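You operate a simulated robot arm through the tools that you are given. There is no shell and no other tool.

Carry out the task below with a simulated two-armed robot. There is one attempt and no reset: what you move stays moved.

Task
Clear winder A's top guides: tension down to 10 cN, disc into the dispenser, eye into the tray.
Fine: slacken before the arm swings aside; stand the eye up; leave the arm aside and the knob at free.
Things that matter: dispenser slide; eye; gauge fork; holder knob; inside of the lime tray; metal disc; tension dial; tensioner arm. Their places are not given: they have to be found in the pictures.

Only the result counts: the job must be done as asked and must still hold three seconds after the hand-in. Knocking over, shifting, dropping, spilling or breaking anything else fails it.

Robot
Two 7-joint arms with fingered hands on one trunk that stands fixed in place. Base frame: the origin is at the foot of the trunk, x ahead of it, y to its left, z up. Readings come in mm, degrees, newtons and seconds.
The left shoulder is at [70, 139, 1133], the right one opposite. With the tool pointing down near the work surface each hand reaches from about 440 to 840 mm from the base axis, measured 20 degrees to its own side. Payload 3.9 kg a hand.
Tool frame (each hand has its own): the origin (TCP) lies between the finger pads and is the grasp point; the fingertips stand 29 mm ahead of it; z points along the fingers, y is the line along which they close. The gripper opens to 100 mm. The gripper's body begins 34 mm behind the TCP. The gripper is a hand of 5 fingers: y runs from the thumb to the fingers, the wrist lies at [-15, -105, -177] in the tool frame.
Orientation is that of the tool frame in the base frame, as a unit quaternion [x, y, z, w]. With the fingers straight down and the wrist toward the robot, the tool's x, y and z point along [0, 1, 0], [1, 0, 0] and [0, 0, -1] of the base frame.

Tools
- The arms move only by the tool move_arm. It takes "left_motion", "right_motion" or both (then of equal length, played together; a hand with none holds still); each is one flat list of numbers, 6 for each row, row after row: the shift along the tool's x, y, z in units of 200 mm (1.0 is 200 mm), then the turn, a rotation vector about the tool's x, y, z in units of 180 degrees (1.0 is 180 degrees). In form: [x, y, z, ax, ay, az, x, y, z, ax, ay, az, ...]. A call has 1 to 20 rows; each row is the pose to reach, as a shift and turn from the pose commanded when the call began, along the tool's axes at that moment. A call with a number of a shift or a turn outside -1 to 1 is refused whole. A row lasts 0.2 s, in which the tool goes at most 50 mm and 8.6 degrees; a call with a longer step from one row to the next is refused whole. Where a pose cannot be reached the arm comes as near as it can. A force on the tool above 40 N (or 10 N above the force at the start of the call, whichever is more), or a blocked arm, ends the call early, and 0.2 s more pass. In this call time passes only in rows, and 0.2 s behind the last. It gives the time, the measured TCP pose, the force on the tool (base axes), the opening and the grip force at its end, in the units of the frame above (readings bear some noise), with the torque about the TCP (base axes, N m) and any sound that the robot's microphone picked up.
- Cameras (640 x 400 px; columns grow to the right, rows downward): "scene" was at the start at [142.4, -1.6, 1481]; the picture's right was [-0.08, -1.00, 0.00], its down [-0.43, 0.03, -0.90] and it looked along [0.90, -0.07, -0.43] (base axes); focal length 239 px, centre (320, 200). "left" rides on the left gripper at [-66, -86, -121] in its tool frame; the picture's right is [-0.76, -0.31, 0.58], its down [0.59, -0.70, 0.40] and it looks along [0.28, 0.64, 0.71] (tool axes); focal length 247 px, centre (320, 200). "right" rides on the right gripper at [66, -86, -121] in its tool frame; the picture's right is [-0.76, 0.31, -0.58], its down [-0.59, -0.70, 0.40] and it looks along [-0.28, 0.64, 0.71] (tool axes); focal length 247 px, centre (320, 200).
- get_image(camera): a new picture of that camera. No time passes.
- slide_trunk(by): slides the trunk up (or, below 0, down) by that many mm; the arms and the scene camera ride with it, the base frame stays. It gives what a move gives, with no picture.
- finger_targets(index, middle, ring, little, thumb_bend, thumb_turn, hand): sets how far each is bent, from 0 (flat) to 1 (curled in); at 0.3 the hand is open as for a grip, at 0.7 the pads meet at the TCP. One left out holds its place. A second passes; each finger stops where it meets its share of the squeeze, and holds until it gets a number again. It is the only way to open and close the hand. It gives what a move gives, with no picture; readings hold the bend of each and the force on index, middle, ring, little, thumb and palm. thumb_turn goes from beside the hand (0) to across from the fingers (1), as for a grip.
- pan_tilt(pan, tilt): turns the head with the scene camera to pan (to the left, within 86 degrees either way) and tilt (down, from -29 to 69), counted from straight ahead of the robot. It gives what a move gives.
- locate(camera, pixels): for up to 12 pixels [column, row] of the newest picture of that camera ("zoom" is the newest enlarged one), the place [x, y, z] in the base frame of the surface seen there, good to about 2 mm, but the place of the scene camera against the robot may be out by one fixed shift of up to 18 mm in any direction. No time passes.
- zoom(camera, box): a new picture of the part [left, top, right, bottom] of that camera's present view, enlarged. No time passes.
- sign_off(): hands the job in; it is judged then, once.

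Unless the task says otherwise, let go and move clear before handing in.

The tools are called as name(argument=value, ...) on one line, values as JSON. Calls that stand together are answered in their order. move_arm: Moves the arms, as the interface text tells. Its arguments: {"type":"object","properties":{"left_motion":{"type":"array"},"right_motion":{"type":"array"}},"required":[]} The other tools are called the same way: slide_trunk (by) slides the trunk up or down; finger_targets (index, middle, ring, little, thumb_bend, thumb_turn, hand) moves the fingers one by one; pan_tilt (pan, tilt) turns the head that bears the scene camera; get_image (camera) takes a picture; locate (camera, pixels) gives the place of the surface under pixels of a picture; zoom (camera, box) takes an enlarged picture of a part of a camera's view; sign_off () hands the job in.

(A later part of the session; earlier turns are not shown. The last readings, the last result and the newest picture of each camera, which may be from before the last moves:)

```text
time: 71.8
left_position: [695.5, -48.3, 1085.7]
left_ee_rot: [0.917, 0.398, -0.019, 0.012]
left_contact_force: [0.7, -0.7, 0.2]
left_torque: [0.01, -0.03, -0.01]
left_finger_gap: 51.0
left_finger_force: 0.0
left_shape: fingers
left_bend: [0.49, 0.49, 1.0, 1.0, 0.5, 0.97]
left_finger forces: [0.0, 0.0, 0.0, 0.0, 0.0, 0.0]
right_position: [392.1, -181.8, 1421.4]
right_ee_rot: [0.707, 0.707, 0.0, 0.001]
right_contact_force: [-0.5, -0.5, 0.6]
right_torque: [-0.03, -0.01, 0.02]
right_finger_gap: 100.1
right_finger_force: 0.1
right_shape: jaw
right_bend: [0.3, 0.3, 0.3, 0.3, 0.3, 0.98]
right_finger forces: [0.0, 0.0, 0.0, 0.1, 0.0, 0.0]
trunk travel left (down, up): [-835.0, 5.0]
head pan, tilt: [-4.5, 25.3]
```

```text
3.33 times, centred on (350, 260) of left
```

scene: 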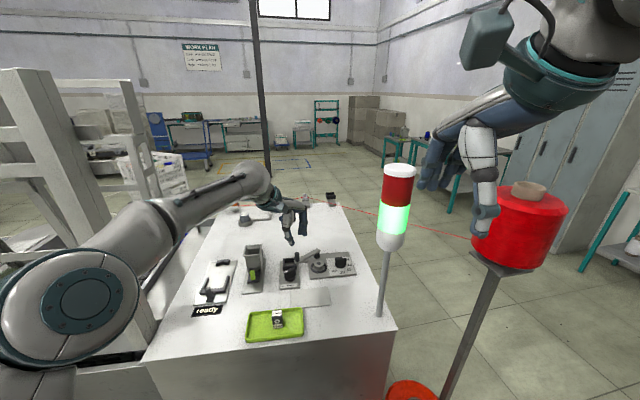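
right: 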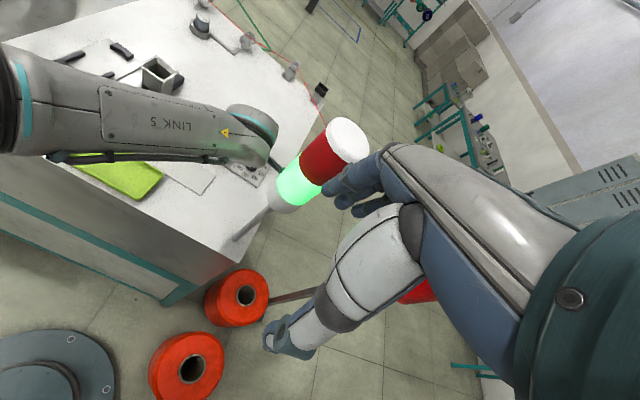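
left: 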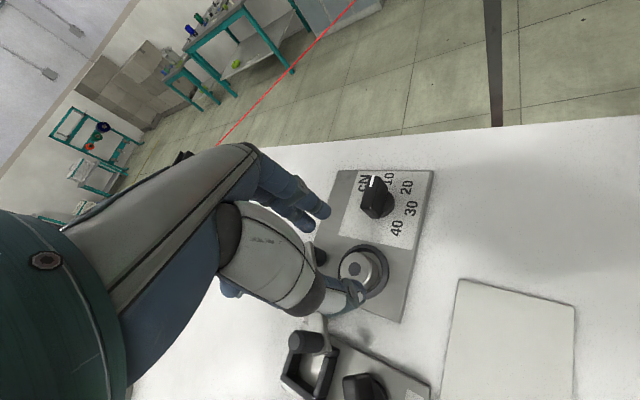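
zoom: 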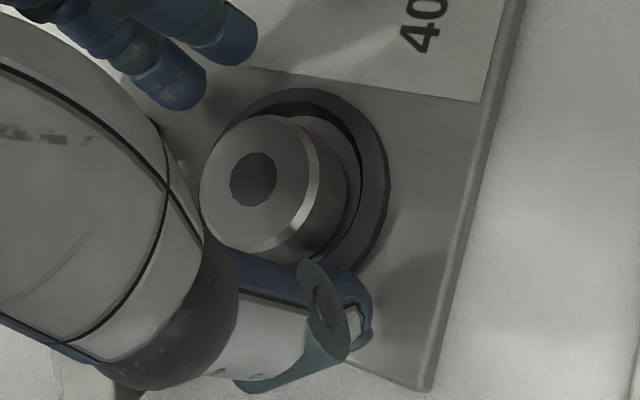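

No contact; thumb and fingers are low beside the ring. Closing in stages.

finger_targets(hand="left", index=0.57, middle=0.57, thumb_bend=0.59)

zoom(camera="scene", box=[295, 235, 345, 285])

zoom(camera="left", box=[290, 200, 410, 320])

```text
time: 72.8
left_position: [695.6, -47.9, 1085.9]
left_ee_rot: [0.917, 0.398, -0.019, 0.013]
left_contact_force: [-0.4, 0.5, 0.2]
left_torque: [0.01, -0.01, -0.01]
left_finger_gap: 32.1
left_finger_force: 0.1
left_shape: fingers
left_bend: [0.56, 0.56, 1.0, 1.0, 0.59, 0.97]
left_finger forces: [0.1, 0.0, 0.1, 0.1, 0.0, 0.1]
right_position: [391.5, -183.0, 1421.1]
right_ee_rot: [0.706, 0.708, 0.0, 0.0]
right_contact_force: [-0.5, -0.1, -0.6]
right_torque: [-0.02, 0.03, -0.01]
right_finger_gap: 100.0
right_finger_force: 0.1
right_shape: jaw
right_bend: [0.3, 0.3, 0.3, 0.3, 0.3, 0.98]
right_finger forces: [0.0, 0.0, 0.0, 0.1, 0.0, 0.0]
trunk travel left (down, up): [-835.0, 5.0]
head pan, tilt: [-4.5, 25.3]
```

```text
8.00 times, centred on (320, 260) of scene
```

zoom: 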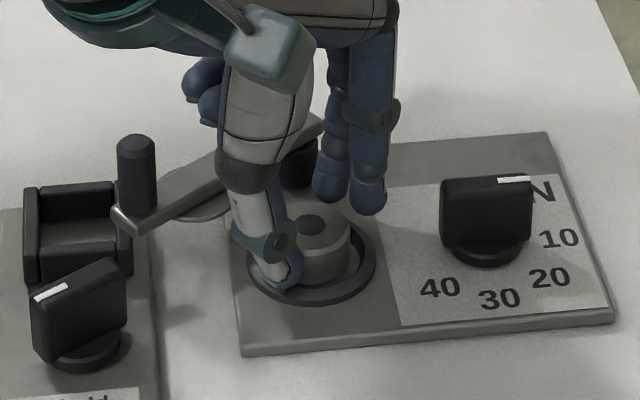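

```text
3.33 times, centred on (350, 260) of left
```

zoom: 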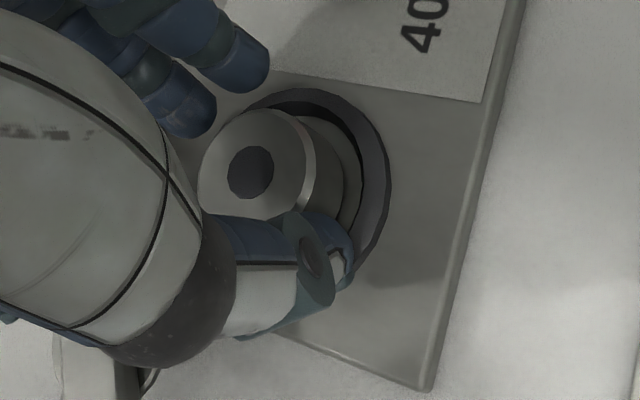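

Nearly touching. Closing further.

finger_targets(hand="left", index=0.63, middle=0.63, thumb_bend=0.62)

zoom(camera="scene", box=[295, 235, 345, 285])

zoom(camera="left", box=[290, 200, 410, 320])

```text
time: 73.8
left_position: [696.1, -48.8, 1085.5]
left_ee_rot: [0.917, 0.399, -0.019, 0.011]
left_contact_force: [0.0, -0.4, 0.1]
left_torque: [-0.02, -0.02, 0.01]
left_finger_gap: 24.7
left_finger_force: 2.1
left_shape: fingers
left_bend: [0.61, 0.62, 1.0, 1.0, 0.61, 0.97]
left_finger forces: [1.5, 1.0, 0.0, 0.0, 2.1, 0.0]
right_position: [392.1, -183.2, 1420.5]
right_ee_rot: [0.706, 0.708, 0.0, 0.0]
right_contact_force: [0.2, 0.0, 0.2]
right_torque: [0.01, 0.0, -0.02]
right_finger_gap: 99.7
right_finger_force: 0.1
right_shape: jaw
right_bend: [0.3, 0.3, 0.3, 0.3, 0.3, 0.98]
right_finger forces: [0.0, 0.0, 0.1, 0.0, 0.0, 0.0]
trunk travel left (down, up): [-835.0, 5.0]
head pan, tilt: [-4.5, 25.3]
```

```text
8.00 times, centred on (320, 260) of scene
```

zoom: 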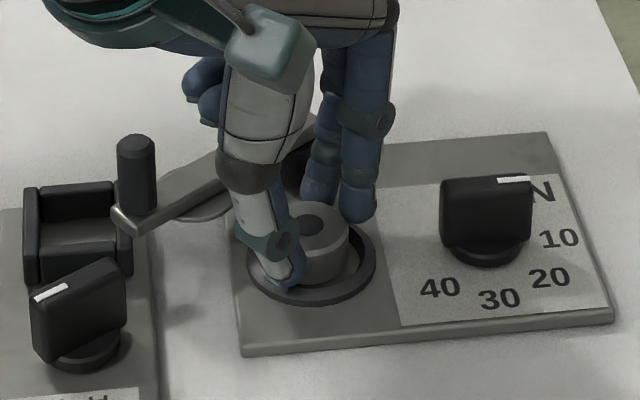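

```text
3.33 times, centred on (350, 260) of left
```

zoom: 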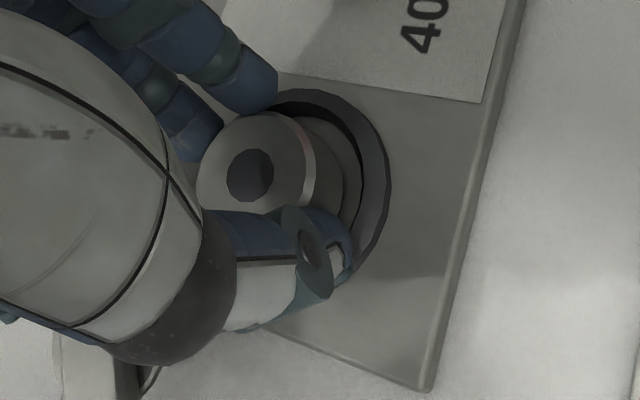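

Balanced contact at gap 24.7 mm with no net force: this grip is lower on the disc. I'll squeeze more and lift slightly.

finger_targets(hand="left", index=0.68, middle=0.69, thumb_bend=0.67)

move_arm(left_motion=[-0.0005, 0, -0.0125, 0, 0, 0, -0.001, 0, -0.025, 0, 0, 0])

zoom(camera="scene", box=[295, 235, 345, 285])

zoom(camera="left", box=[290, 200, 410, 320])

```text
time: 74.8
left_position: [695.6, -48.3, 1085.4]
left_ee_rot: [0.917, 0.399, -0.02, 0.012]
left_contact_force: [0.2, 0.3, 1.0]
left_torque: [0.02, 0.03, 0.0]
left_finger_gap: 22.6
left_finger_force: 6.7
left_shape: fingers
left_bend: [0.64, 0.65, 1.0, 1.0, 0.62, 0.97]
left_finger forces: [3.5, 3.5, 0.0, 0.0, 6.2, 0.0]
right_position: [391.8, -182.6, 1421.2]
right_ee_rot: [0.707, 0.707, 0.0, 0.0]
right_contact_force: [0.7, -0.2, -0.2]
right_torque: [0.01, 0.0, 0.04]
right_finger_gap: 99.7
right_finger_force: 0.1
right_shape: jaw
right_bend: [0.3, 0.3, 0.3, 0.3, 0.3, 0.98]
right_finger forces: [0.0, 0.0, 0.0, 0.0, 0.0, 0.1]
trunk travel left (down, up): [-835.0, 5.0]
head pan, tilt: [-4.5, 25.3]
```

```text
time: 75.4
left_position: [695.7, -47.6, 1090.5]
left_ee_rot: [0.917, 0.398, -0.02, 0.011]
left_contact_force: [1.0, -0.4, -0.4]
left_torque: [0.0, 0.01, 0.01]
left_finger_gap: 23.2
left_finger_force: 6.4
left_shape: fingers
left_bend: [0.64, 0.65, 1.0, 1.0, 0.62, 0.96]
left_finger forces: [3.2, 3.2, 0.1, 0.0, 6.4, 0.1]
right_position: [392.2, -183.9, 1421.4]
right_ee_rot: [0.706, 0.708, -0.001, 0.0]
right_contact_force: [-0.2, 0.2, -0.5]
right_torque: [0.03, -0.02, -0.01]
right_finger_gap: 100.1
right_finger_force: 0.1
right_shape: jaw
right_bend: [0.3, 0.3, 0.3, 0.3, 0.3, 0.98]
right_finger forces: [0.0, 0.1, 0.1, 0.0, 0.0, 0.1]
trunk travel left (down, up): [-835.0, 5.0]
head pan, tilt: [-4.5, 25.3]
```

```text
8.00 times, centred on (320, 260) of scene
```

zoom: 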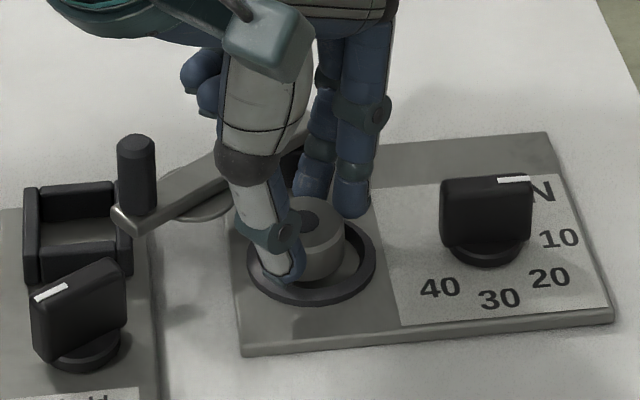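

```text
3.33 times, centred on (350, 260) of left
```

zoom: 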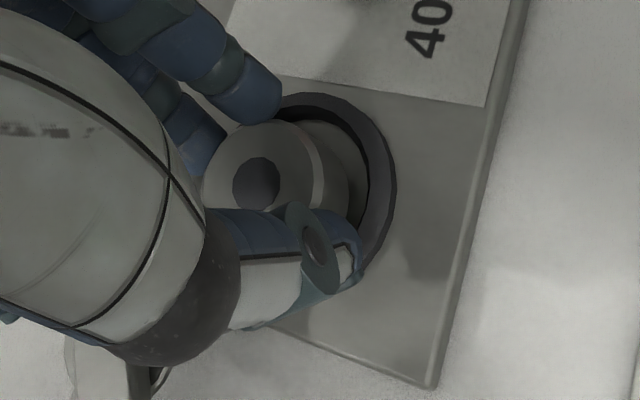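

The disc is coming up with the hand and the grip holds at 6 N. I'll lift 45 mm more.

finger_targets(hand="left", index=0.7, middle=0.71, thumb_bend=0.69)

move_arm(left_motion=[-0.002, 0, -0.04, 0, 0, 0, -0.004, 0, -0.09, 0, 0, 0, -0.007, 0, -0.15, 0, 0, 0, -0.01, 0.0015, -0.225, 0, 0, 0])

zoom(camera="scene", box=[285, 220, 345, 280])

zoom(camera="left", box=[290, 200, 410, 320])

```text
time: 76.4
left_position: [694.6, -47.0, 1090.8]
left_ee_rot: [0.916, 0.4, -0.02, 0.011]
left_contact_force: [-0.2, -0.4, 0.0]
left_torque: [-0.02, -0.01, -0.01]
left_finger_gap: 22.4
left_finger_force: 8.2
left_shape: fingers
left_bend: [0.65, 0.66, 1.0, 1.0, 0.62, 0.96]
left_finger forces: [4.4, 4.0, 0.1, 0.1, 7.7, 0.1]
right_position: [392.1, -182.9, 1421.3]
right_ee_rot: [0.707, 0.707, 0.0, 0.0]
right_contact_force: [-0.5, 0.4, 0.5]
right_torque: [-0.03, -0.01, 0.0]
right_finger_gap: 100.0
right_finger_force: 0.0
right_shape: jaw
right_bend: [0.3, 0.3, 0.3, 0.3, 0.3, 0.98]
right_finger forces: [0.0, 0.0, 0.0, 0.0, 0.1, 0.0]
trunk travel left (down, up): [-835.0, 5.0]
head pan, tilt: [-4.5, 25.3]
```

```text
time: 77.4
left_position: [695.9, -47.8, 1135.2]
left_ee_rot: [0.917, 0.398, -0.02, 0.012]
left_contact_force: [-0.3, -0.2, -0.1]
left_torque: [0.0, 0.0, 0.01]
left_finger_gap: 22.5
left_finger_force: 8.0
left_shape: fingers
left_bend: [0.65, 0.66, 1.0, 1.0, 0.62, 0.96]
left_finger forces: [4.1, 4.0, 0.0, 0.1, 7.8, 0.0]
right_position: [391.0, -183.5, 1420.3]
right_ee_rot: [0.706, 0.708, 0.0, 0.0]
right_contact_force: [-0.4, 0.0, -0.3]
right_torque: [-0.01, -0.01, -0.02]
right_finger_gap: 99.7
right_finger_force: 0.1
right_shape: jaw
right_bend: [0.3, 0.3, 0.3, 0.3, 0.3, 0.98]
right_finger forces: [0.0, 0.0, 0.0, 0.1, 0.1, 0.1]
trunk travel left (down, up): [-835.0, 5.0]
head pan, tilt: [-4.5, 25.3]
```

```text
6.67 times, centred on (315, 250) of scene
```

zoom: 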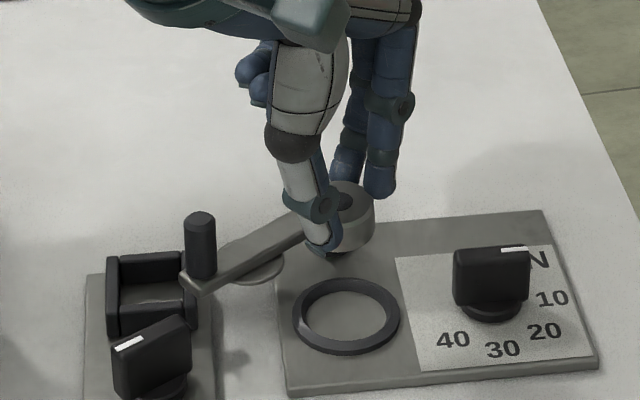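

```text
3.33 times, centred on (350, 260) of left
```

zoom: 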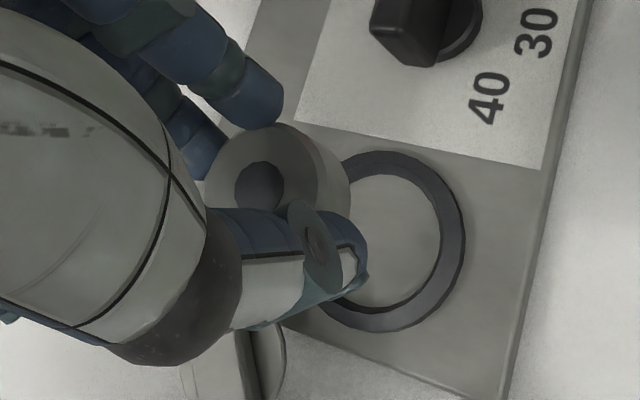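

The disc is held and the ring is empty. I'll lift higher, then carry it left toward the dispenser while turning to yaw 0.

move_arm(left_motion=[-0.005, 0.001, -0.12, 0, 0, 0, -0.011, 0.002, -0.25, 0, 0, 0])

move_arm(left_motion=[0.03, -0.06, 0, -0.001, 0, -0.03, 0.08, -0.155, 0, -0.003, 0, -0.07, 0.13, -0.25, 0, -0.005, 0, -0.11, 0.18, -0.35, 0, -0.007, 0, -0.15, 0.23, -0.45, 0, -0.0085, 0, -0.185, 0.275, -0.54, 0, -0.0095, 0, -0.215, 0.311, -0.605, 0, -0.0105, 0.0017, -0.239])

get_image(camera="left")

get_image(camera="scene")

```text
time: 78.0
left_position: [695.0, -48.7, 1183.6]
left_ee_rot: [0.917, 0.398, -0.019, 0.013]
left_contact_force: [-0.8, 0.5, 0.4]
left_torque: [-0.01, -0.02, 0.0]
left_finger_gap: 22.0
left_finger_force: 8.4
left_shape: fingers
left_bend: [0.65, 0.66, 1.0, 1.0, 0.62, 0.96]
left_finger forces: [4.3, 4.3, 0.0, 0.0, 7.8, 0.0]
right_position: [389.7, -182.9, 1420.1]
right_ee_rot: [0.706, 0.708, 0.0, 0.0]
right_contact_force: [0.4, 0.3, 0.2]
right_torque: [0.01, -0.04, 0.01]
right_finger_gap: 99.9
right_finger_force: 0.1
right_shape: jaw
right_bend: [0.3, 0.3, 0.3, 0.3, 0.3, 0.98]
right_finger forces: [0.0, 0.1, 0.0, 0.1, 0.0, 0.0]
trunk travel left (down, up): [-835.0, 5.0]
head pan, tilt: [-4.5, 25.3]
```

```text
time: 79.6
left_position: [649.0, 81.1, 1181.5]
left_ee_rot: [0.706, 0.708, -0.014, 0.019]
left_contact_force: [0.3, -1.3, 0.4]
left_torque: [0.01, 0.02, 0.03]
left_finger_gap: 22.1
left_finger_force: 7.8
left_shape: fingers
left_bend: [0.65, 0.66, 1.0, 1.0, 0.62, 0.96]
left_finger forces: [4.2, 4.2, 0.0, 0.0, 7.8, 0.0]
right_position: [390.7, -182.7, 1420.3]
right_ee_rot: [0.707, 0.707, 0.0, 0.0]
right_contact_force: [-0.6, -0.2, -0.5]
right_torque: [0.04, -0.01, -0.01]
right_finger_gap: 100.0
right_finger_force: 0.1
right_shape: jaw
right_bend: [0.3, 0.3, 0.3, 0.3, 0.3, 0.98]
right_finger forces: [0.0, 0.1, 0.0, 0.0, 0.0, 0.1]
trunk travel left (down, up): [-835.0, 5.0]
head pan, tilt: [-4.5, 25.3]
```

```text
taken
```

left: 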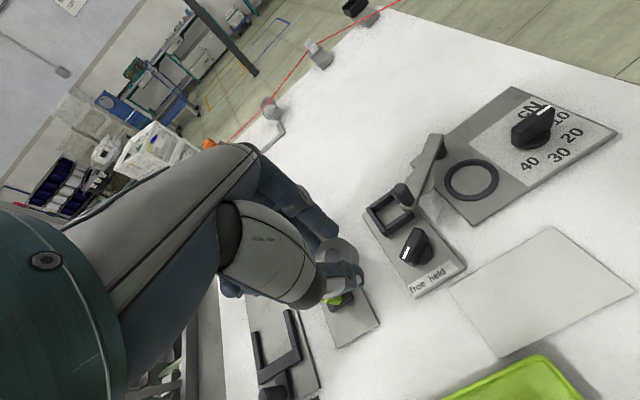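

```text
taken
```

scene: 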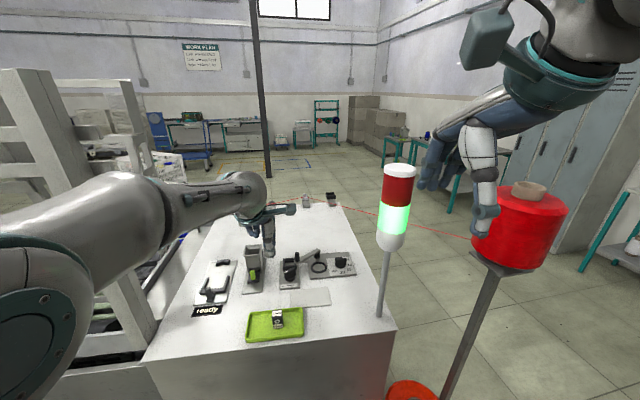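

The disc is secure. The hand hides the hopper from its own camera here, so I'll shift to (700,40) where the hopper is visible, and level out a small roll.

move_arm(left_motion=[-0.07, 0.085, -0.02, 0, 0.005, 0, -0.14, 0.17, -0.035, 0, 0.01, 0, -0.205, 0.255, -0.05, 0, 0.015, 0])

get_image(camera="left")

zoom(camera="left", box=[240, 270, 360, 390])

zoom(camera="scene", box=[255, 200, 325, 270])

```text
time: 80.4
left_position: [701.6, 41.8, 1193.1]
left_ee_rot: [0.707, 0.707, 0.002, 0.0]
left_contact_force: [0.8, -0.4, 0.5]
left_torque: [0.0, 0.01, 0.02]
left_finger_gap: 21.8
left_finger_force: 8.4
left_shape: fingers
left_bend: [0.65, 0.66, 1.0, 1.0, 0.62, 0.96]
left_finger forces: [4.2, 4.1, 0.0, 0.0, 7.6, 0.0]
right_position: [393.2, -182.0, 1419.9]
right_ee_rot: [0.706, 0.708, 0.0, 0.0]
right_contact_force: [0.4, 0.3, -0.1]
right_torque: [0.03, 0.0, -0.01]
right_finger_gap: 99.7
right_finger_force: 0.1
right_shape: jaw
right_bend: [0.3, 0.3, 0.3, 0.3, 0.3, 0.98]
right_finger forces: [0.0, 0.0, 0.0, 0.0, 0.0, 0.0]
trunk travel left (down, up): [-835.0, 5.0]
head pan, tilt: [-4.5, 25.3]
```

```text
taken
```

left: 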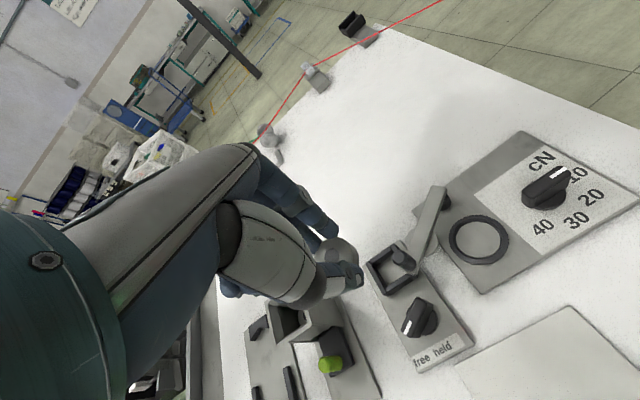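

```text
3.33 times, centred on (300, 330) of left
```

zoom: 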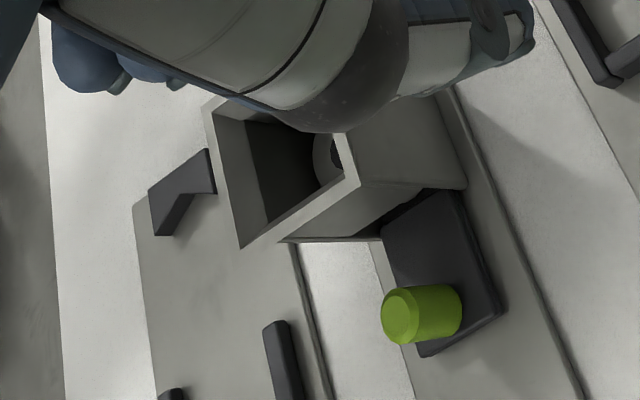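

```text
5.71 times, centred on (290, 235) of scene
```

zoom: 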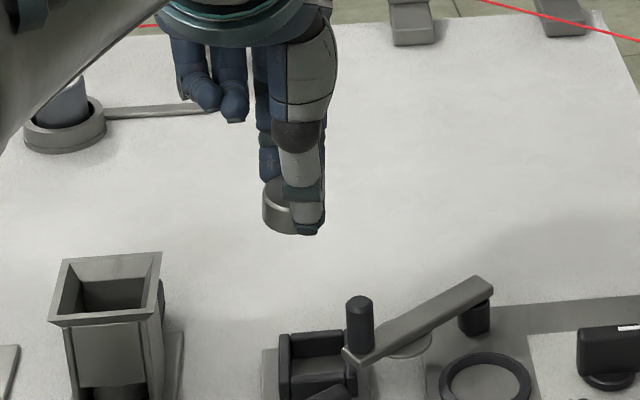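

Inside the hopper I can see a disc already stacked (left zoom ≈(333,150)). I'll locate rim corners and that disc from the hand camera.

locate(camera="left", pixels=[[276, 343], [311, 325.5], [266, 304], [303.5, 315], [300, 310], [290, 322], [280, 310], [308, 320], [287, 335], [270, 325], [330, 315], [302, 318]])

zoom(camera="left", box=[255, 290, 325, 350])

```text
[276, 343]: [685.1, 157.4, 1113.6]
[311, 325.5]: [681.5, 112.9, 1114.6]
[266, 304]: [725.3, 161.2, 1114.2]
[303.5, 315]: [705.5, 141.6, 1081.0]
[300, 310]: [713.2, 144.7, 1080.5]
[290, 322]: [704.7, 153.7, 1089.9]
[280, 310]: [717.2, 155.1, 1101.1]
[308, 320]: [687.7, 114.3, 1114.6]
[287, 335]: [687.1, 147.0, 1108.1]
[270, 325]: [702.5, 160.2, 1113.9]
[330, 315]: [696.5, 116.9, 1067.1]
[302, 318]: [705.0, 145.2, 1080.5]
```

```text
6.67 times, centred on (290, 320) of left
```

zoom: 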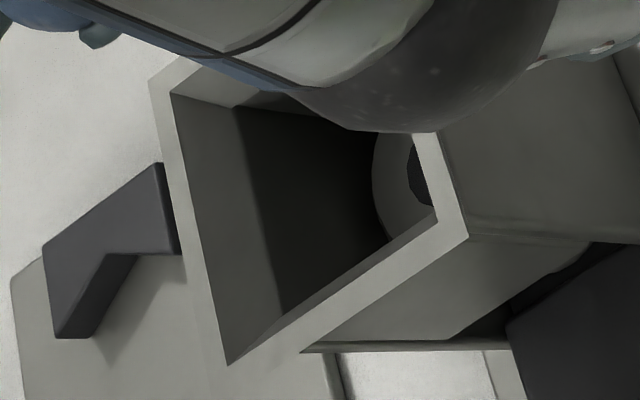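

The hopper's rim centre is ≈(704.5,136.5), rim z 1114, and its stack top is at z≈1081. I'll locate the held disc's edges to know its offset from the TCP.

zoom(camera="scene", box=[270, 215, 310, 255])

locate(camera="zoom", pixels=[[205, 185], [215, 210], [235, 225], [222, 180], [260, 232], [300, 225], [320, 200], [230, 200]])

zoom(camera="left", box=[300, 210, 380, 310])

locate(camera="left", pixels=[[340, 250], [350, 250], [333, 255], [345, 242], [352, 258], [355, 265]])

```text
10.00 times, centred on (290, 235) of scene
```

zoom: 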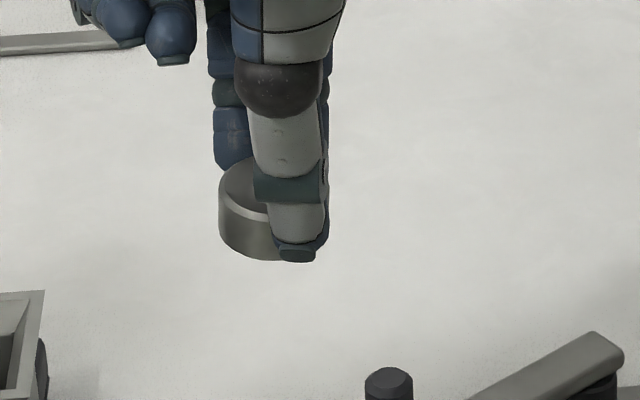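

```text
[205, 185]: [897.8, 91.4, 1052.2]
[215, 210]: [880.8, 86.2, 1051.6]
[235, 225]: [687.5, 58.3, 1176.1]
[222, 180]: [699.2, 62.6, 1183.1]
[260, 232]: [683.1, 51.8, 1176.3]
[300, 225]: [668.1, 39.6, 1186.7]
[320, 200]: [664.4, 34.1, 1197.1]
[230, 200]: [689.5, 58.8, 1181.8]
```

```text
4.00 times, centred on (340, 260) of left
```

zoom: 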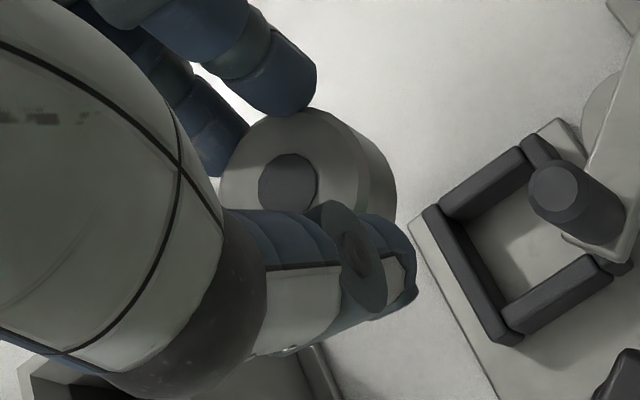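

```text
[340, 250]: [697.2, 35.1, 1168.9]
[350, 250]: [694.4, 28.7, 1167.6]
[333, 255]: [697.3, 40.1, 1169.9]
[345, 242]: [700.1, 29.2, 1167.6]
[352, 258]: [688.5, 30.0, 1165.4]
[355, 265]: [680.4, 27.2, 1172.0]
```

The disc's centre lies ≈(−4,−1) mm from the TCP, bottom ≈39 mm below it, tilted a few degrees (right side low). I'll move over the hopper centre with a small levelling roll.

move_arm(left_motion=[0.08, 0.006, 0, 0, -0.006, 0, 0.2, 0.014, 0, 0, -0.012, 0, 0.32, 0.022, 0, 0, -0.018, 0, 0.42, 0.03, 0, 0, -0.024, 0, 0.492, 0.035, 0, 0, -0.028, 0])

get_image(camera="left")

zoom(camera="scene", box=[230, 205, 300, 275])

zoom(camera="left", box=[290, 200, 420, 330])

```text
time: 81.6
left_position: [707.0, 141.3, 1195.3]
left_ee_rot: [0.707, 0.706, -0.028, 0.032]
left_contact_force: [-0.3, 0.4, 0.0]
left_torque: [0.0, 0.0, 0.0]
left_finger_gap: 22.2
left_finger_force: 7.7
left_shape: fingers
left_bend: [0.65, 0.66, 1.0, 1.0, 0.62, 0.96]
left_finger forces: [4.1, 4.1, 0.0, 0.0, 7.6, 0.0]
right_position: [391.2, -182.4, 1420.4]
right_ee_rot: [0.707, 0.707, 0.0, 0.001]
right_contact_force: [-0.2, 0.3, -0.9]
right_torque: [0.0, 0.02, -0.04]
right_finger_gap: 100.0
right_finger_force: 0.0
right_shape: jaw
right_bend: [0.3, 0.3, 0.3, 0.3, 0.3, 0.98]
right_finger forces: [0.1, 0.1, 0.0, 0.0, 0.0, 0.1]
trunk travel left (down, up): [-835.0, 5.0]
head pan, tilt: [-4.5, 25.3]
```

```text
taken
```

left: 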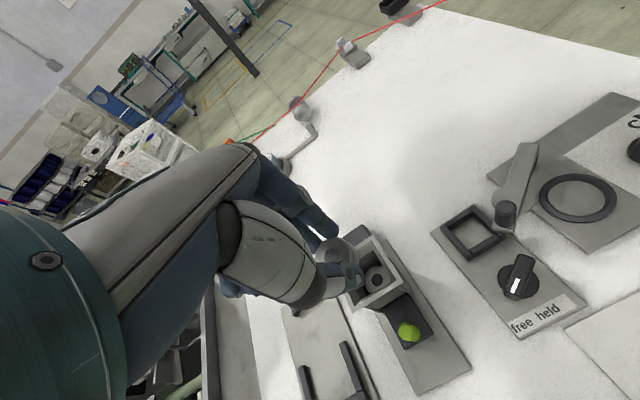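

```text
5.71 times, centred on (265, 240) of scene
```

zoom: 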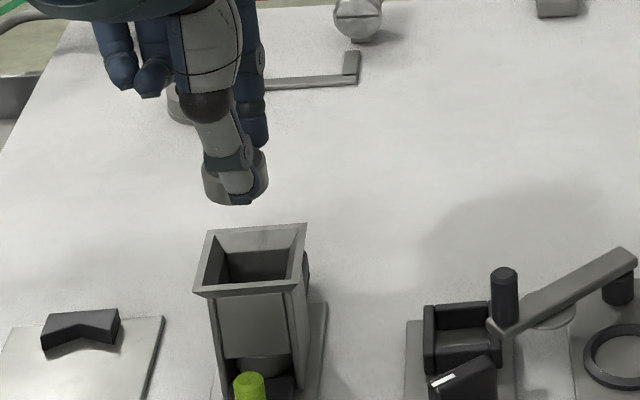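

```text
3.08 times, centred on (355, 265) of left
```

zoom: 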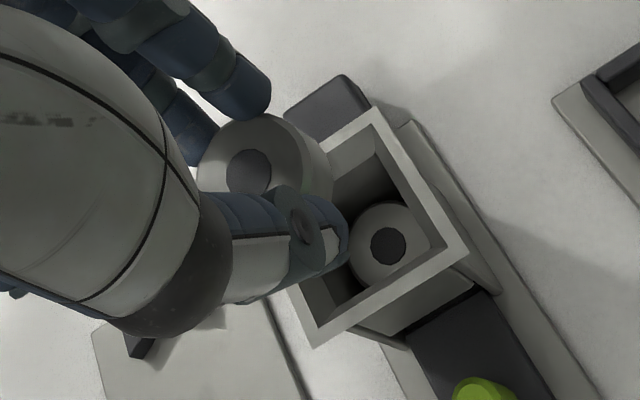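

Now the hopper mouth, its stacked disc and the held disc are all visible from the hand camera. I'll locate them together for exact alignment.

locate(camera="zoom", pixels=[[374, 118], [458, 248], [318, 338], [388, 245], [360, 240], [415, 235], [248, 172], [205, 175], [320, 165], [270, 122], [380, 175], [440, 240]])

```text
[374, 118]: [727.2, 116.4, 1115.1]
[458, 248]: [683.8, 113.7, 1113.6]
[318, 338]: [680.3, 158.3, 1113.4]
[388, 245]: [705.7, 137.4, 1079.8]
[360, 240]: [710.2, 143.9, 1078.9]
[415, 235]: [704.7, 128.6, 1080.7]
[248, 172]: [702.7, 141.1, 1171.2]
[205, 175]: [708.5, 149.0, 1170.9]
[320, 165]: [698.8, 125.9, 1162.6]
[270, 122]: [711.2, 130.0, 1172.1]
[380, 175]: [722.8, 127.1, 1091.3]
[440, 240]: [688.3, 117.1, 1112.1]
```

Held disc centre (702.7,141.1) versus hopper centre (704.5,137.4): I'll shift (1.8,-3.7) and lower 30 mm first.

move_arm(left_motion=[-0.006, 0.008, 0.05, 0, 0, 0, -0.006, 0.008, 0.1, 0, 0, 0, -0.006, 0.008, 0.151, 0, 0, 0])

zoom(camera="left", box=[290, 200, 400, 310])

zoom(camera="scene", box=[235, 220, 285, 270])

```text
time: 82.4
left_position: [709.1, 134.8, 1164.0]
left_ee_rot: [0.706, 0.707, -0.028, 0.032]
left_contact_force: [0.0, 0.2, 0.0]
left_torque: [0.01, -0.01, -0.03]
left_finger_gap: 21.9
left_finger_force: 8.2
left_shape: fingers
left_bend: [0.65, 0.66, 1.0, 1.0, 0.62, 0.96]
left_finger forces: [4.1, 4.1, 0.1, 0.0, 7.7, 0.0]
right_position: [391.3, -183.1, 1421.1]
right_ee_rot: [0.707, 0.707, 0.0, 0.0]
right_contact_force: [0.2, -0.1, -0.3]
right_torque: [0.0, -0.01, -0.05]
right_finger_gap: 99.8
right_finger_force: 0.0
right_shape: jaw
right_bend: [0.3, 0.3, 0.3, 0.3, 0.3, 0.98]
right_finger forces: [0.0, 0.1, 0.0, 0.1, 0.0, 0.0]
trunk travel left (down, up): [-835.0, 5.0]
head pan, tilt: [-4.5, 25.3]
```

```text
3.64 times, centred on (345, 255) of left
```

zoom: 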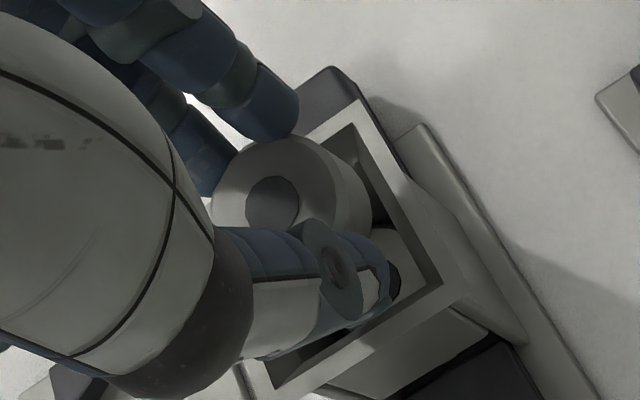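

```text
8.00 times, centred on (260, 245) of scene
```

zoom: 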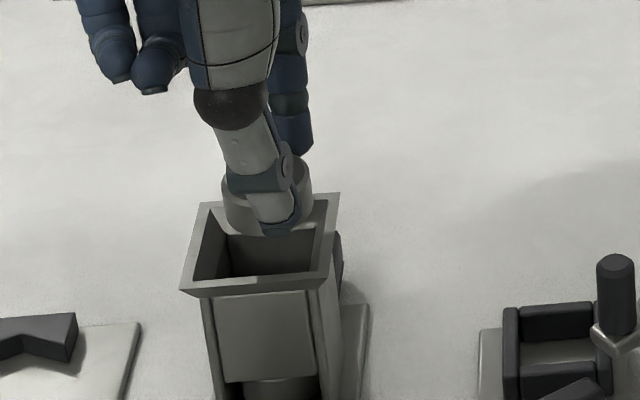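

I'll re-locate the disc against the rim before the last step down.

zoom(camera="left", box=[290, 200, 400, 310])

locate(camera="zoom", pixels=[[272, 203], [225, 195], [315, 165], [255, 155], [355, 112], [450, 272], [275, 382], [370, 215], [300, 190], [240, 180]])

```text
3.64 times, centred on (345, 255) of left
```

zoom: 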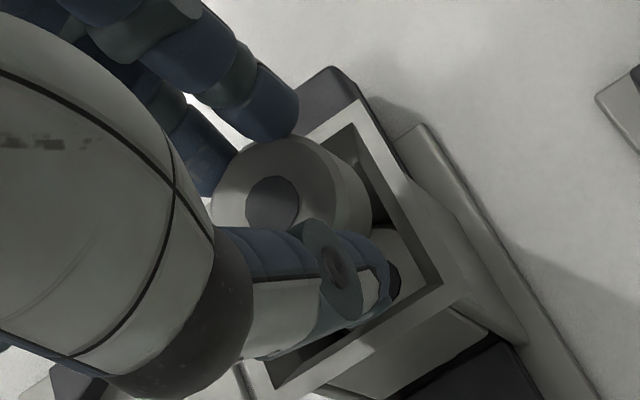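

```text
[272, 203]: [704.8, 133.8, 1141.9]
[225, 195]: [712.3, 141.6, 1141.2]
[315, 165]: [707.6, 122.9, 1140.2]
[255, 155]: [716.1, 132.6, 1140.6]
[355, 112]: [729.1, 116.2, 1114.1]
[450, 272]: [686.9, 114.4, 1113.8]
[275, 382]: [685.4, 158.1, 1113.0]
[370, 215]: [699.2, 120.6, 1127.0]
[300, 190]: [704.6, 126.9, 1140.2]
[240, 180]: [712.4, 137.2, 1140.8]
```

Disc level with centre (704.8,133.8); it needs +3.2 mm in y. I'll correct that first, then lower 15 mm into the mouth.

move_arm(left_motion=[0.016, 0.003, 0.0, 0, 0, 0, 0.02, 0.003, 0.035, 0, 0, 0, 0.022, 0.003, 0.071, 0, 0, 0])

zoom(camera="left", box=[290, 200, 400, 310])

locate(camera="zoom", pixels=[[272, 203], [225, 195], [315, 165], [255, 155], [300, 190], [340, 130], [440, 260]])

zoom(camera="scene", box=[235, 220, 285, 270])

```text
time: 83.2
left_position: [711.5, 138.5, 1149.2]
left_ee_rot: [0.707, 0.706, -0.028, 0.032]
left_contact_force: [0.2, -0.2, -0.4]
left_torque: [0.01, -0.02, -0.02]
left_finger_gap: 22.2
left_finger_force: 8.6
left_shape: fingers
left_bend: [0.65, 0.66, 1.0, 1.0, 0.62, 0.96]
left_finger forces: [4.0, 4.2, 0.1, 0.0, 7.7, 0.0]
right_position: [392.5, -182.0, 1420.6]
right_ee_rot: [0.706, 0.708, 0.0, 0.0]
right_contact_force: [0.7, 0.7, 0.2]
right_torque: [0.0, -0.02, -0.03]
right_finger_gap: 99.7
right_finger_force: 0.1
right_shape: jaw
right_bend: [0.3, 0.3, 0.3, 0.3, 0.3, 0.98]
right_finger forces: [0.0, 0.0, 0.0, 0.0, 0.1, 0.1]
trunk travel left (down, up): [-835.0, 5.0]
head pan, tilt: [-4.5, 25.3]
```

```text
3.64 times, centred on (345, 255) of left
```

zoom: 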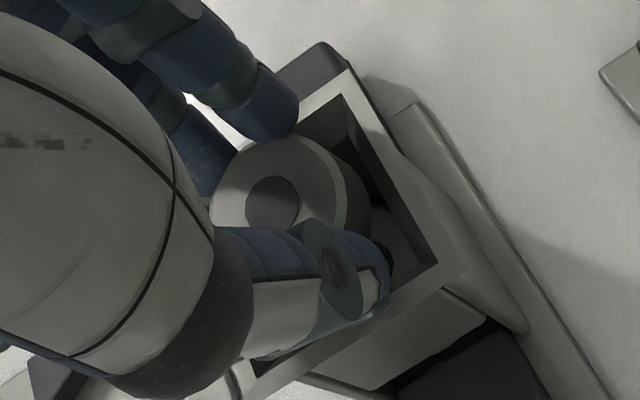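

```text
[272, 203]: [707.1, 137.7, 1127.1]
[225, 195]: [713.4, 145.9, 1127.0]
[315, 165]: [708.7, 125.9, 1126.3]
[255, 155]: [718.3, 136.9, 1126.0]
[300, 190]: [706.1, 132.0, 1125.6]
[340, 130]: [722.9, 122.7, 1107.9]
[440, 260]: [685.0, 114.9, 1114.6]
```

```text
8.00 times, centred on (260, 245) of scene
```

zoom: 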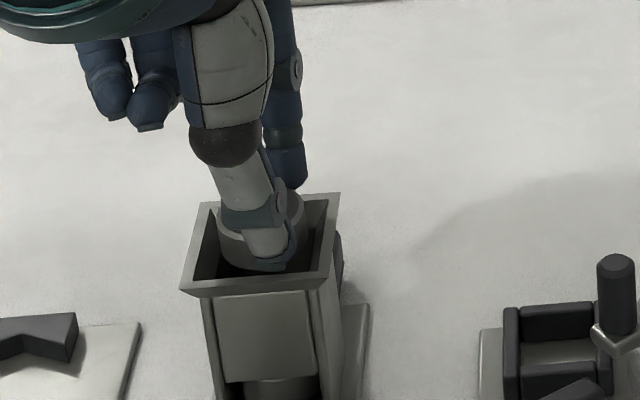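

Disc centre (707.1,137.7), its bottom just inside the mouth with no contact. I'll nudge −1.5 mm in x and 1.5 mm lower, then release.

move_arm(left_motion=[0, -0.008, 0.008, 0, 0, 0])

finger_targets(hand="left", index=0.64, middle=0.65, thumb_bend=0.61)

zoom(camera="scene", box=[235, 220, 285, 270])

zoom(camera="left", box=[290, 200, 400, 310])

```text
time: 83.6
left_position: [708.5, 139.2, 1147.3]
left_ee_rot: [0.707, 0.706, -0.028, 0.032]
left_contact_force: [0.3, -0.5, -0.3]
left_torque: [0.03, -0.01, -0.02]
left_finger_gap: 21.9
left_finger_force: 8.1
left_shape: fingers
left_bend: [0.65, 0.66, 1.0, 1.0, 0.62, 0.96]
left_finger forces: [4.1, 4.1, 0.1, 0.0, 7.7, 0.0]
right_position: [392.4, -182.4, 1420.3]
right_ee_rot: [0.706, 0.708, 0.001, 0.0]
right_contact_force: [0.2, -0.2, -0.3]
right_torque: [-0.04, -0.01, 0.01]
right_finger_gap: 100.0
right_finger_force: 0.2
right_shape: jaw
right_bend: [0.3, 0.3, 0.3, 0.3, 0.3, 0.98]
right_finger forces: [0.0, 0.0, 0.1, 0.0, 0.0, 0.1]
trunk travel left (down, up): [-835.0, 5.0]
head pan, tilt: [-4.5, 25.3]
```

```text
time: 84.6
left_position: [709.7, 138.0, 1148.5]
left_ee_rot: [0.707, 0.706, -0.029, 0.031]
left_contact_force: [-0.5, 0.4, -1.2]
left_torque: [-0.02, 0.0, 0.02]
left_finger_gap: 24.3
left_finger_force: 3.1
left_shape: fingers
left_bend: [0.63, 0.64, 1.0, 1.0, 0.59, 0.97]
left_finger forces: [1.2, 1.6, 0.0, 0.0, 2.3, 0.0]
right_position: [391.7, -183.4, 1420.1]
right_ee_rot: [0.707, 0.707, 0.0, 0.0]
right_contact_force: [0.3, 0.8, 0.2]
right_torque: [0.02, 0.05, -0.01]
right_finger_gap: 99.6
right_finger_force: 0.0
right_shape: jaw
right_bend: [0.3, 0.3, 0.3, 0.3, 0.3, 0.98]
right_finger forces: [0.1, 0.0, 0.0, 0.0, 0.0, 0.1]
trunk travel left (down, up): [-835.0, 5.0]
head pan, tilt: [-4.5, 25.3]
```

```text
8.00 times, centred on (260, 245) of scene
```

zoom: 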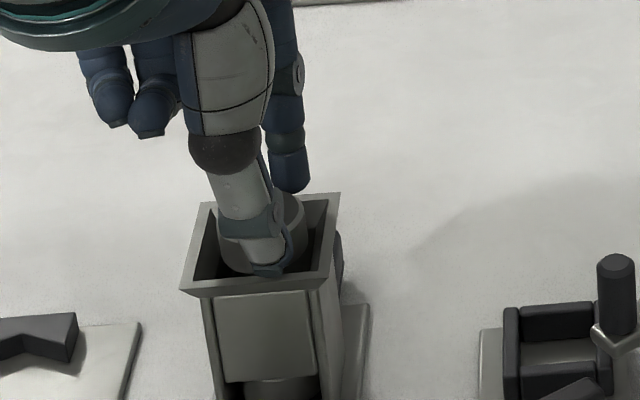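

```text
3.64 times, centred on (345, 255) of left
```

zoom: 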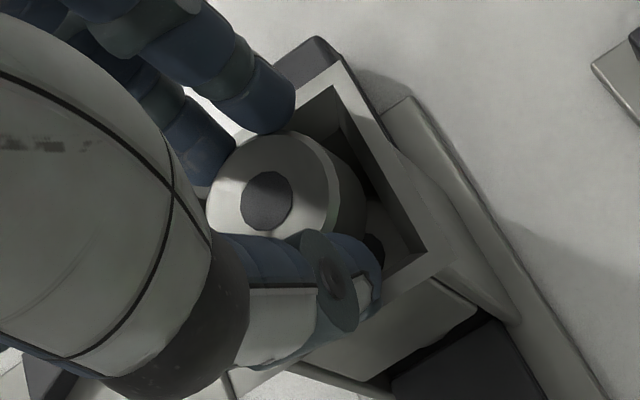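

Held at 1–2 N over the mouth. Opening all three now to drop it in.

finger_targets(hand="left", index=0.54, middle=0.54, thumb_bend=0.52)

zoom(camera="left", box=[290, 200, 400, 310])

zoom(camera="scene", box=[235, 220, 285, 270])

```text
time: 85.6
left_position: [708.8, 138.6, 1149.5]
left_ee_rot: [0.706, 0.706, -0.028, 0.032]
left_contact_force: [0.6, 0.6, -0.1]
left_torque: [-0.03, -0.01, 0.02]
left_finger_gap: 42.6
left_finger_force: 0.0
left_shape: fingers
left_bend: [0.54, 0.54, 1.0, 1.0, 0.52, 0.97]
left_finger forces: [0.0, 0.0, 0.1, 0.0, 0.1, 0.1]
right_position: [392.2, -182.3, 1420.2]
right_ee_rot: [0.706, 0.708, 0.0, 0.0]
right_contact_force: [0.3, 0.5, 0.4]
right_torque: [0.0, -0.02, 0.0]
right_finger_gap: 99.7
right_finger_force: 0.0
right_shape: jaw
right_bend: [0.3, 0.3, 0.3, 0.3, 0.3, 0.98]
right_finger forces: [0.0, 0.1, 0.1, 0.0, 0.0, 0.0]
trunk travel left (down, up): [-835.0, 5.0]
head pan, tilt: [-4.5, 25.3]
```

```text
3.64 times, centred on (345, 255) of left
```

zoom: 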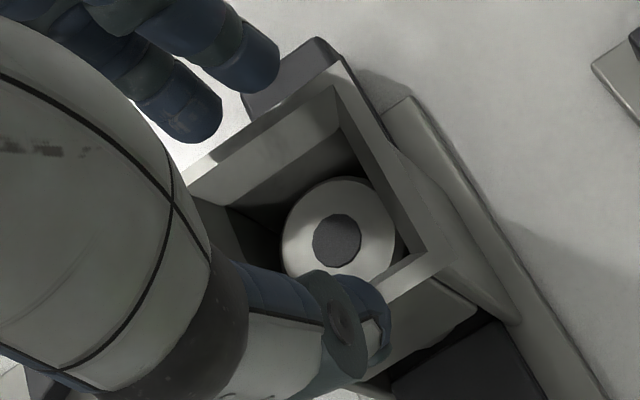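

```text
8.00 times, centred on (260, 245) of scene
```

zoom: 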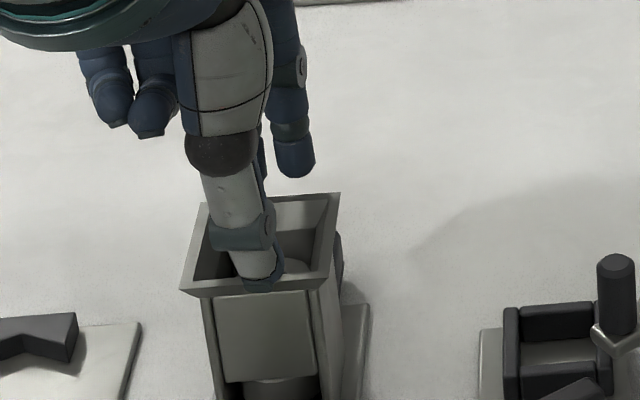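

The disc dropped flat into the hopper. I'll lift clear and verify its height and the whole scene.

move_arm(left_motion=[-0.007, 0, -0.08, 0, 0, 0, -0.014, 0.001, -0.17, 0, 0, 0, -0.021, 0.001, -0.26, 0, 0, 0])

get_image(camera="left")

zoom(camera="left", box=[310, 220, 430, 340])

locate(camera="zoom", pixels=[[355, 210], [330, 200], [380, 220], [340, 240], [370, 190], [400, 150]])

get_image(camera="scene")

```text
time: 86.4
left_position: [710.1, 137.1, 1201.6]
left_ee_rot: [0.706, 0.707, -0.029, 0.032]
left_contact_force: [-0.1, 0.3, -0.1]
left_torque: [0.03, 0.03, 0.0]
left_finger_gap: 42.4
left_finger_force: 0.1
left_shape: fingers
left_bend: [0.54, 0.54, 1.0, 1.0, 0.52, 0.97]
left_finger forces: [0.0, 0.1, 0.0, 0.0, 0.0, 0.0]
right_position: [391.3, -183.5, 1420.3]
right_ee_rot: [0.706, 0.708, 0.0, 0.001]
right_contact_force: [-0.4, 0.5, -0.6]
right_torque: [-0.01, 0.02, 0.03]
right_finger_gap: 99.8
right_finger_force: 0.0
right_shape: jaw
right_bend: [0.3, 0.3, 0.3, 0.3, 0.3, 0.98]
right_finger forces: [0.0, 0.1, 0.0, 0.1, 0.0, 0.0]
trunk travel left (down, up): [-835.0, 5.0]
head pan, tilt: [-4.5, 25.3]
```

```text
taken
```

left: 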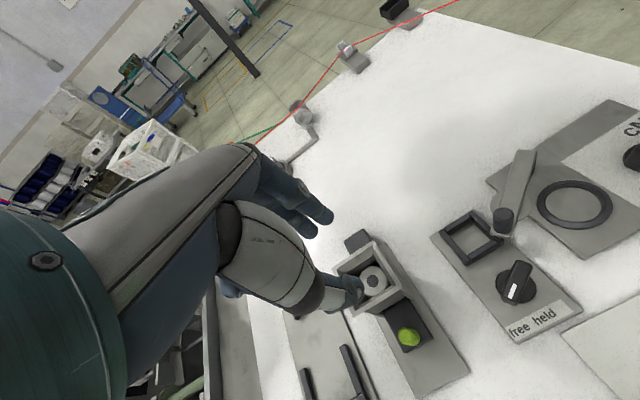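

```text
3.33 times, centred on (370, 280) of left
```

zoom: 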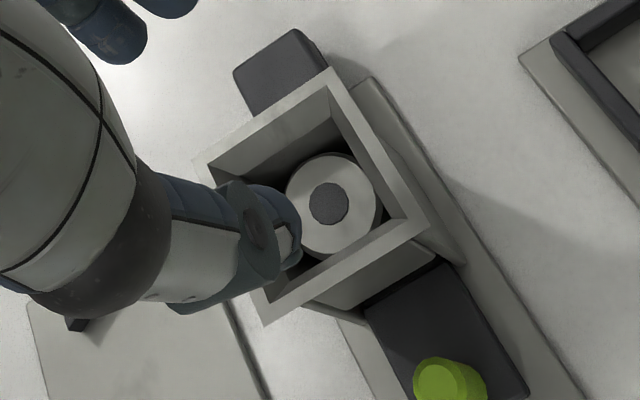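

```text
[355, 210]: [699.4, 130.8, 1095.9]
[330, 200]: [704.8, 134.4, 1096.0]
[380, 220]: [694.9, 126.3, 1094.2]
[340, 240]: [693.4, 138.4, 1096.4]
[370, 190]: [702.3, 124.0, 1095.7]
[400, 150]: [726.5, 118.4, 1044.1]
```

```text
taken
```

scene: 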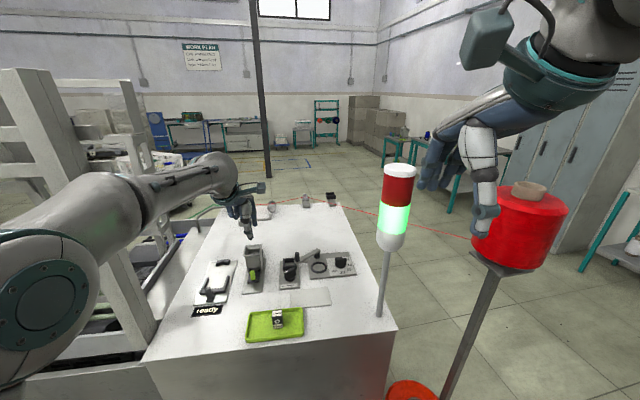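

The disc lies flat on the stack at z≈1096. Now I'll double-check the dial, arm and knob settings from a better vantage point.

move_arm(left_motion=[-0.1, -0.1, -0.05, 0, 0, 0, -0.25, -0.22, -0.1, 0, 0, 0, -0.4, -0.35, -0.12, 0, 0, 0, -0.5, -0.45, -0.12, 0, 0, 0])

get_image(camera="left")

zoom(camera="scene", box=[180, 240, 360, 345])

zoom(camera="left", box=[380, 80, 560, 230])

```text
time: 87.4
left_position: [617.0, 37.8, 1232.1]
left_ee_rot: [0.706, 0.707, -0.027, 0.032]
left_contact_force: [-0.2, 0.3, 0.4]
left_torque: [0.01, -0.01, -0.02]
left_finger_gap: 42.4
left_finger_force: 0.0
left_shape: fingers
left_bend: [0.54, 0.54, 1.0, 1.0, 0.52, 0.98]
left_finger forces: [0.0, 0.0, 0.0, 0.0, 0.0, 0.0]
right_position: [390.1, -182.8, 1421.5]
right_ee_rot: [0.706, 0.708, 0.001, 0.0]
right_contact_force: [-1.5, 1.3, 0.7]
right_torque: [-0.01, -0.03, -0.01]
right_finger_gap: 99.8
right_finger_force: 0.1
right_shape: jaw
right_bend: [0.3, 0.3, 0.3, 0.3, 0.3, 0.98]
right_finger forces: [0.0, 0.0, 0.1, 0.0, 0.0, 0.0]
trunk travel left (down, up): [-835.0, 5.0]
head pan, tilt: [-4.5, 25.3]
```

```text
taken
```

left: 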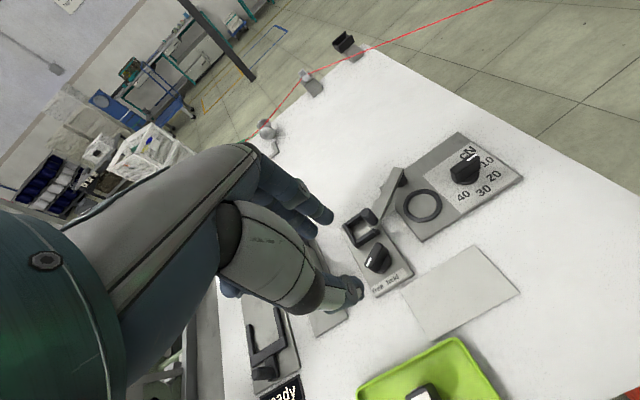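

```text
3.56 times, centred on (270, 292) of scene
```

zoom: 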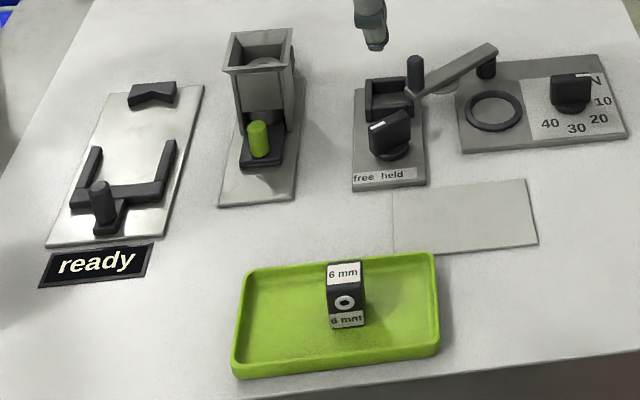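

```text
2.67 times, centred on (470, 155) of left
```

zoom: 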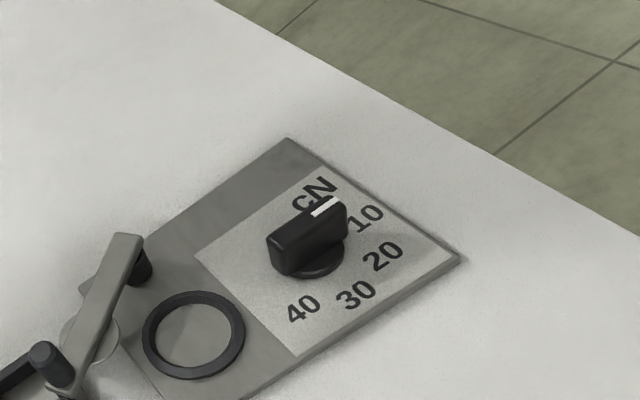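

Everything looks as wanted. I'll measure the dial bar's angle more precisely with a tight zoom.

zoom(camera="left", box=[435, 140, 505, 210])

locate(camera="zoom", pixels=[[350, 130], [375, 110], [395, 98], [330, 145], [270, 165], [250, 180], [300, 160], [465, 130], [510, 215], [445, 295], [330, 325], [375, 105]])

```text
5.71 times, centred on (470, 175) of left
```

zoom: 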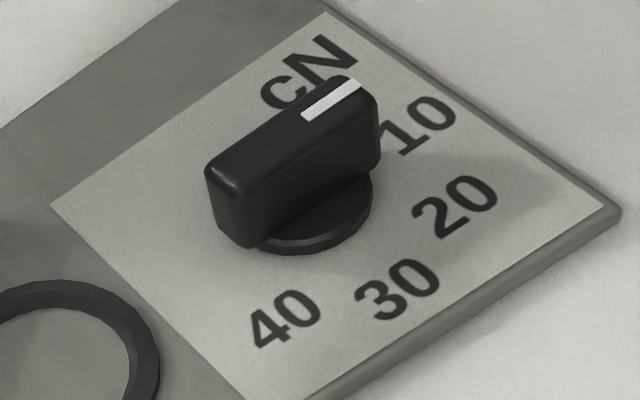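

```text
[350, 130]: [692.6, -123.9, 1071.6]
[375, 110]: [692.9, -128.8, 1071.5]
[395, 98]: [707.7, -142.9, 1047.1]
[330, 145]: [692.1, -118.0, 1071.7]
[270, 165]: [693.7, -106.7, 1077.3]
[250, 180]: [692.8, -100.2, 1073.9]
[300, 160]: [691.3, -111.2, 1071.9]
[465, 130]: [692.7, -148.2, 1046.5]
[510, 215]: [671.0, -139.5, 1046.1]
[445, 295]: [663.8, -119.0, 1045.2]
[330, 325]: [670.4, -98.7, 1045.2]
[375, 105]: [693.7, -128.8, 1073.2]
```

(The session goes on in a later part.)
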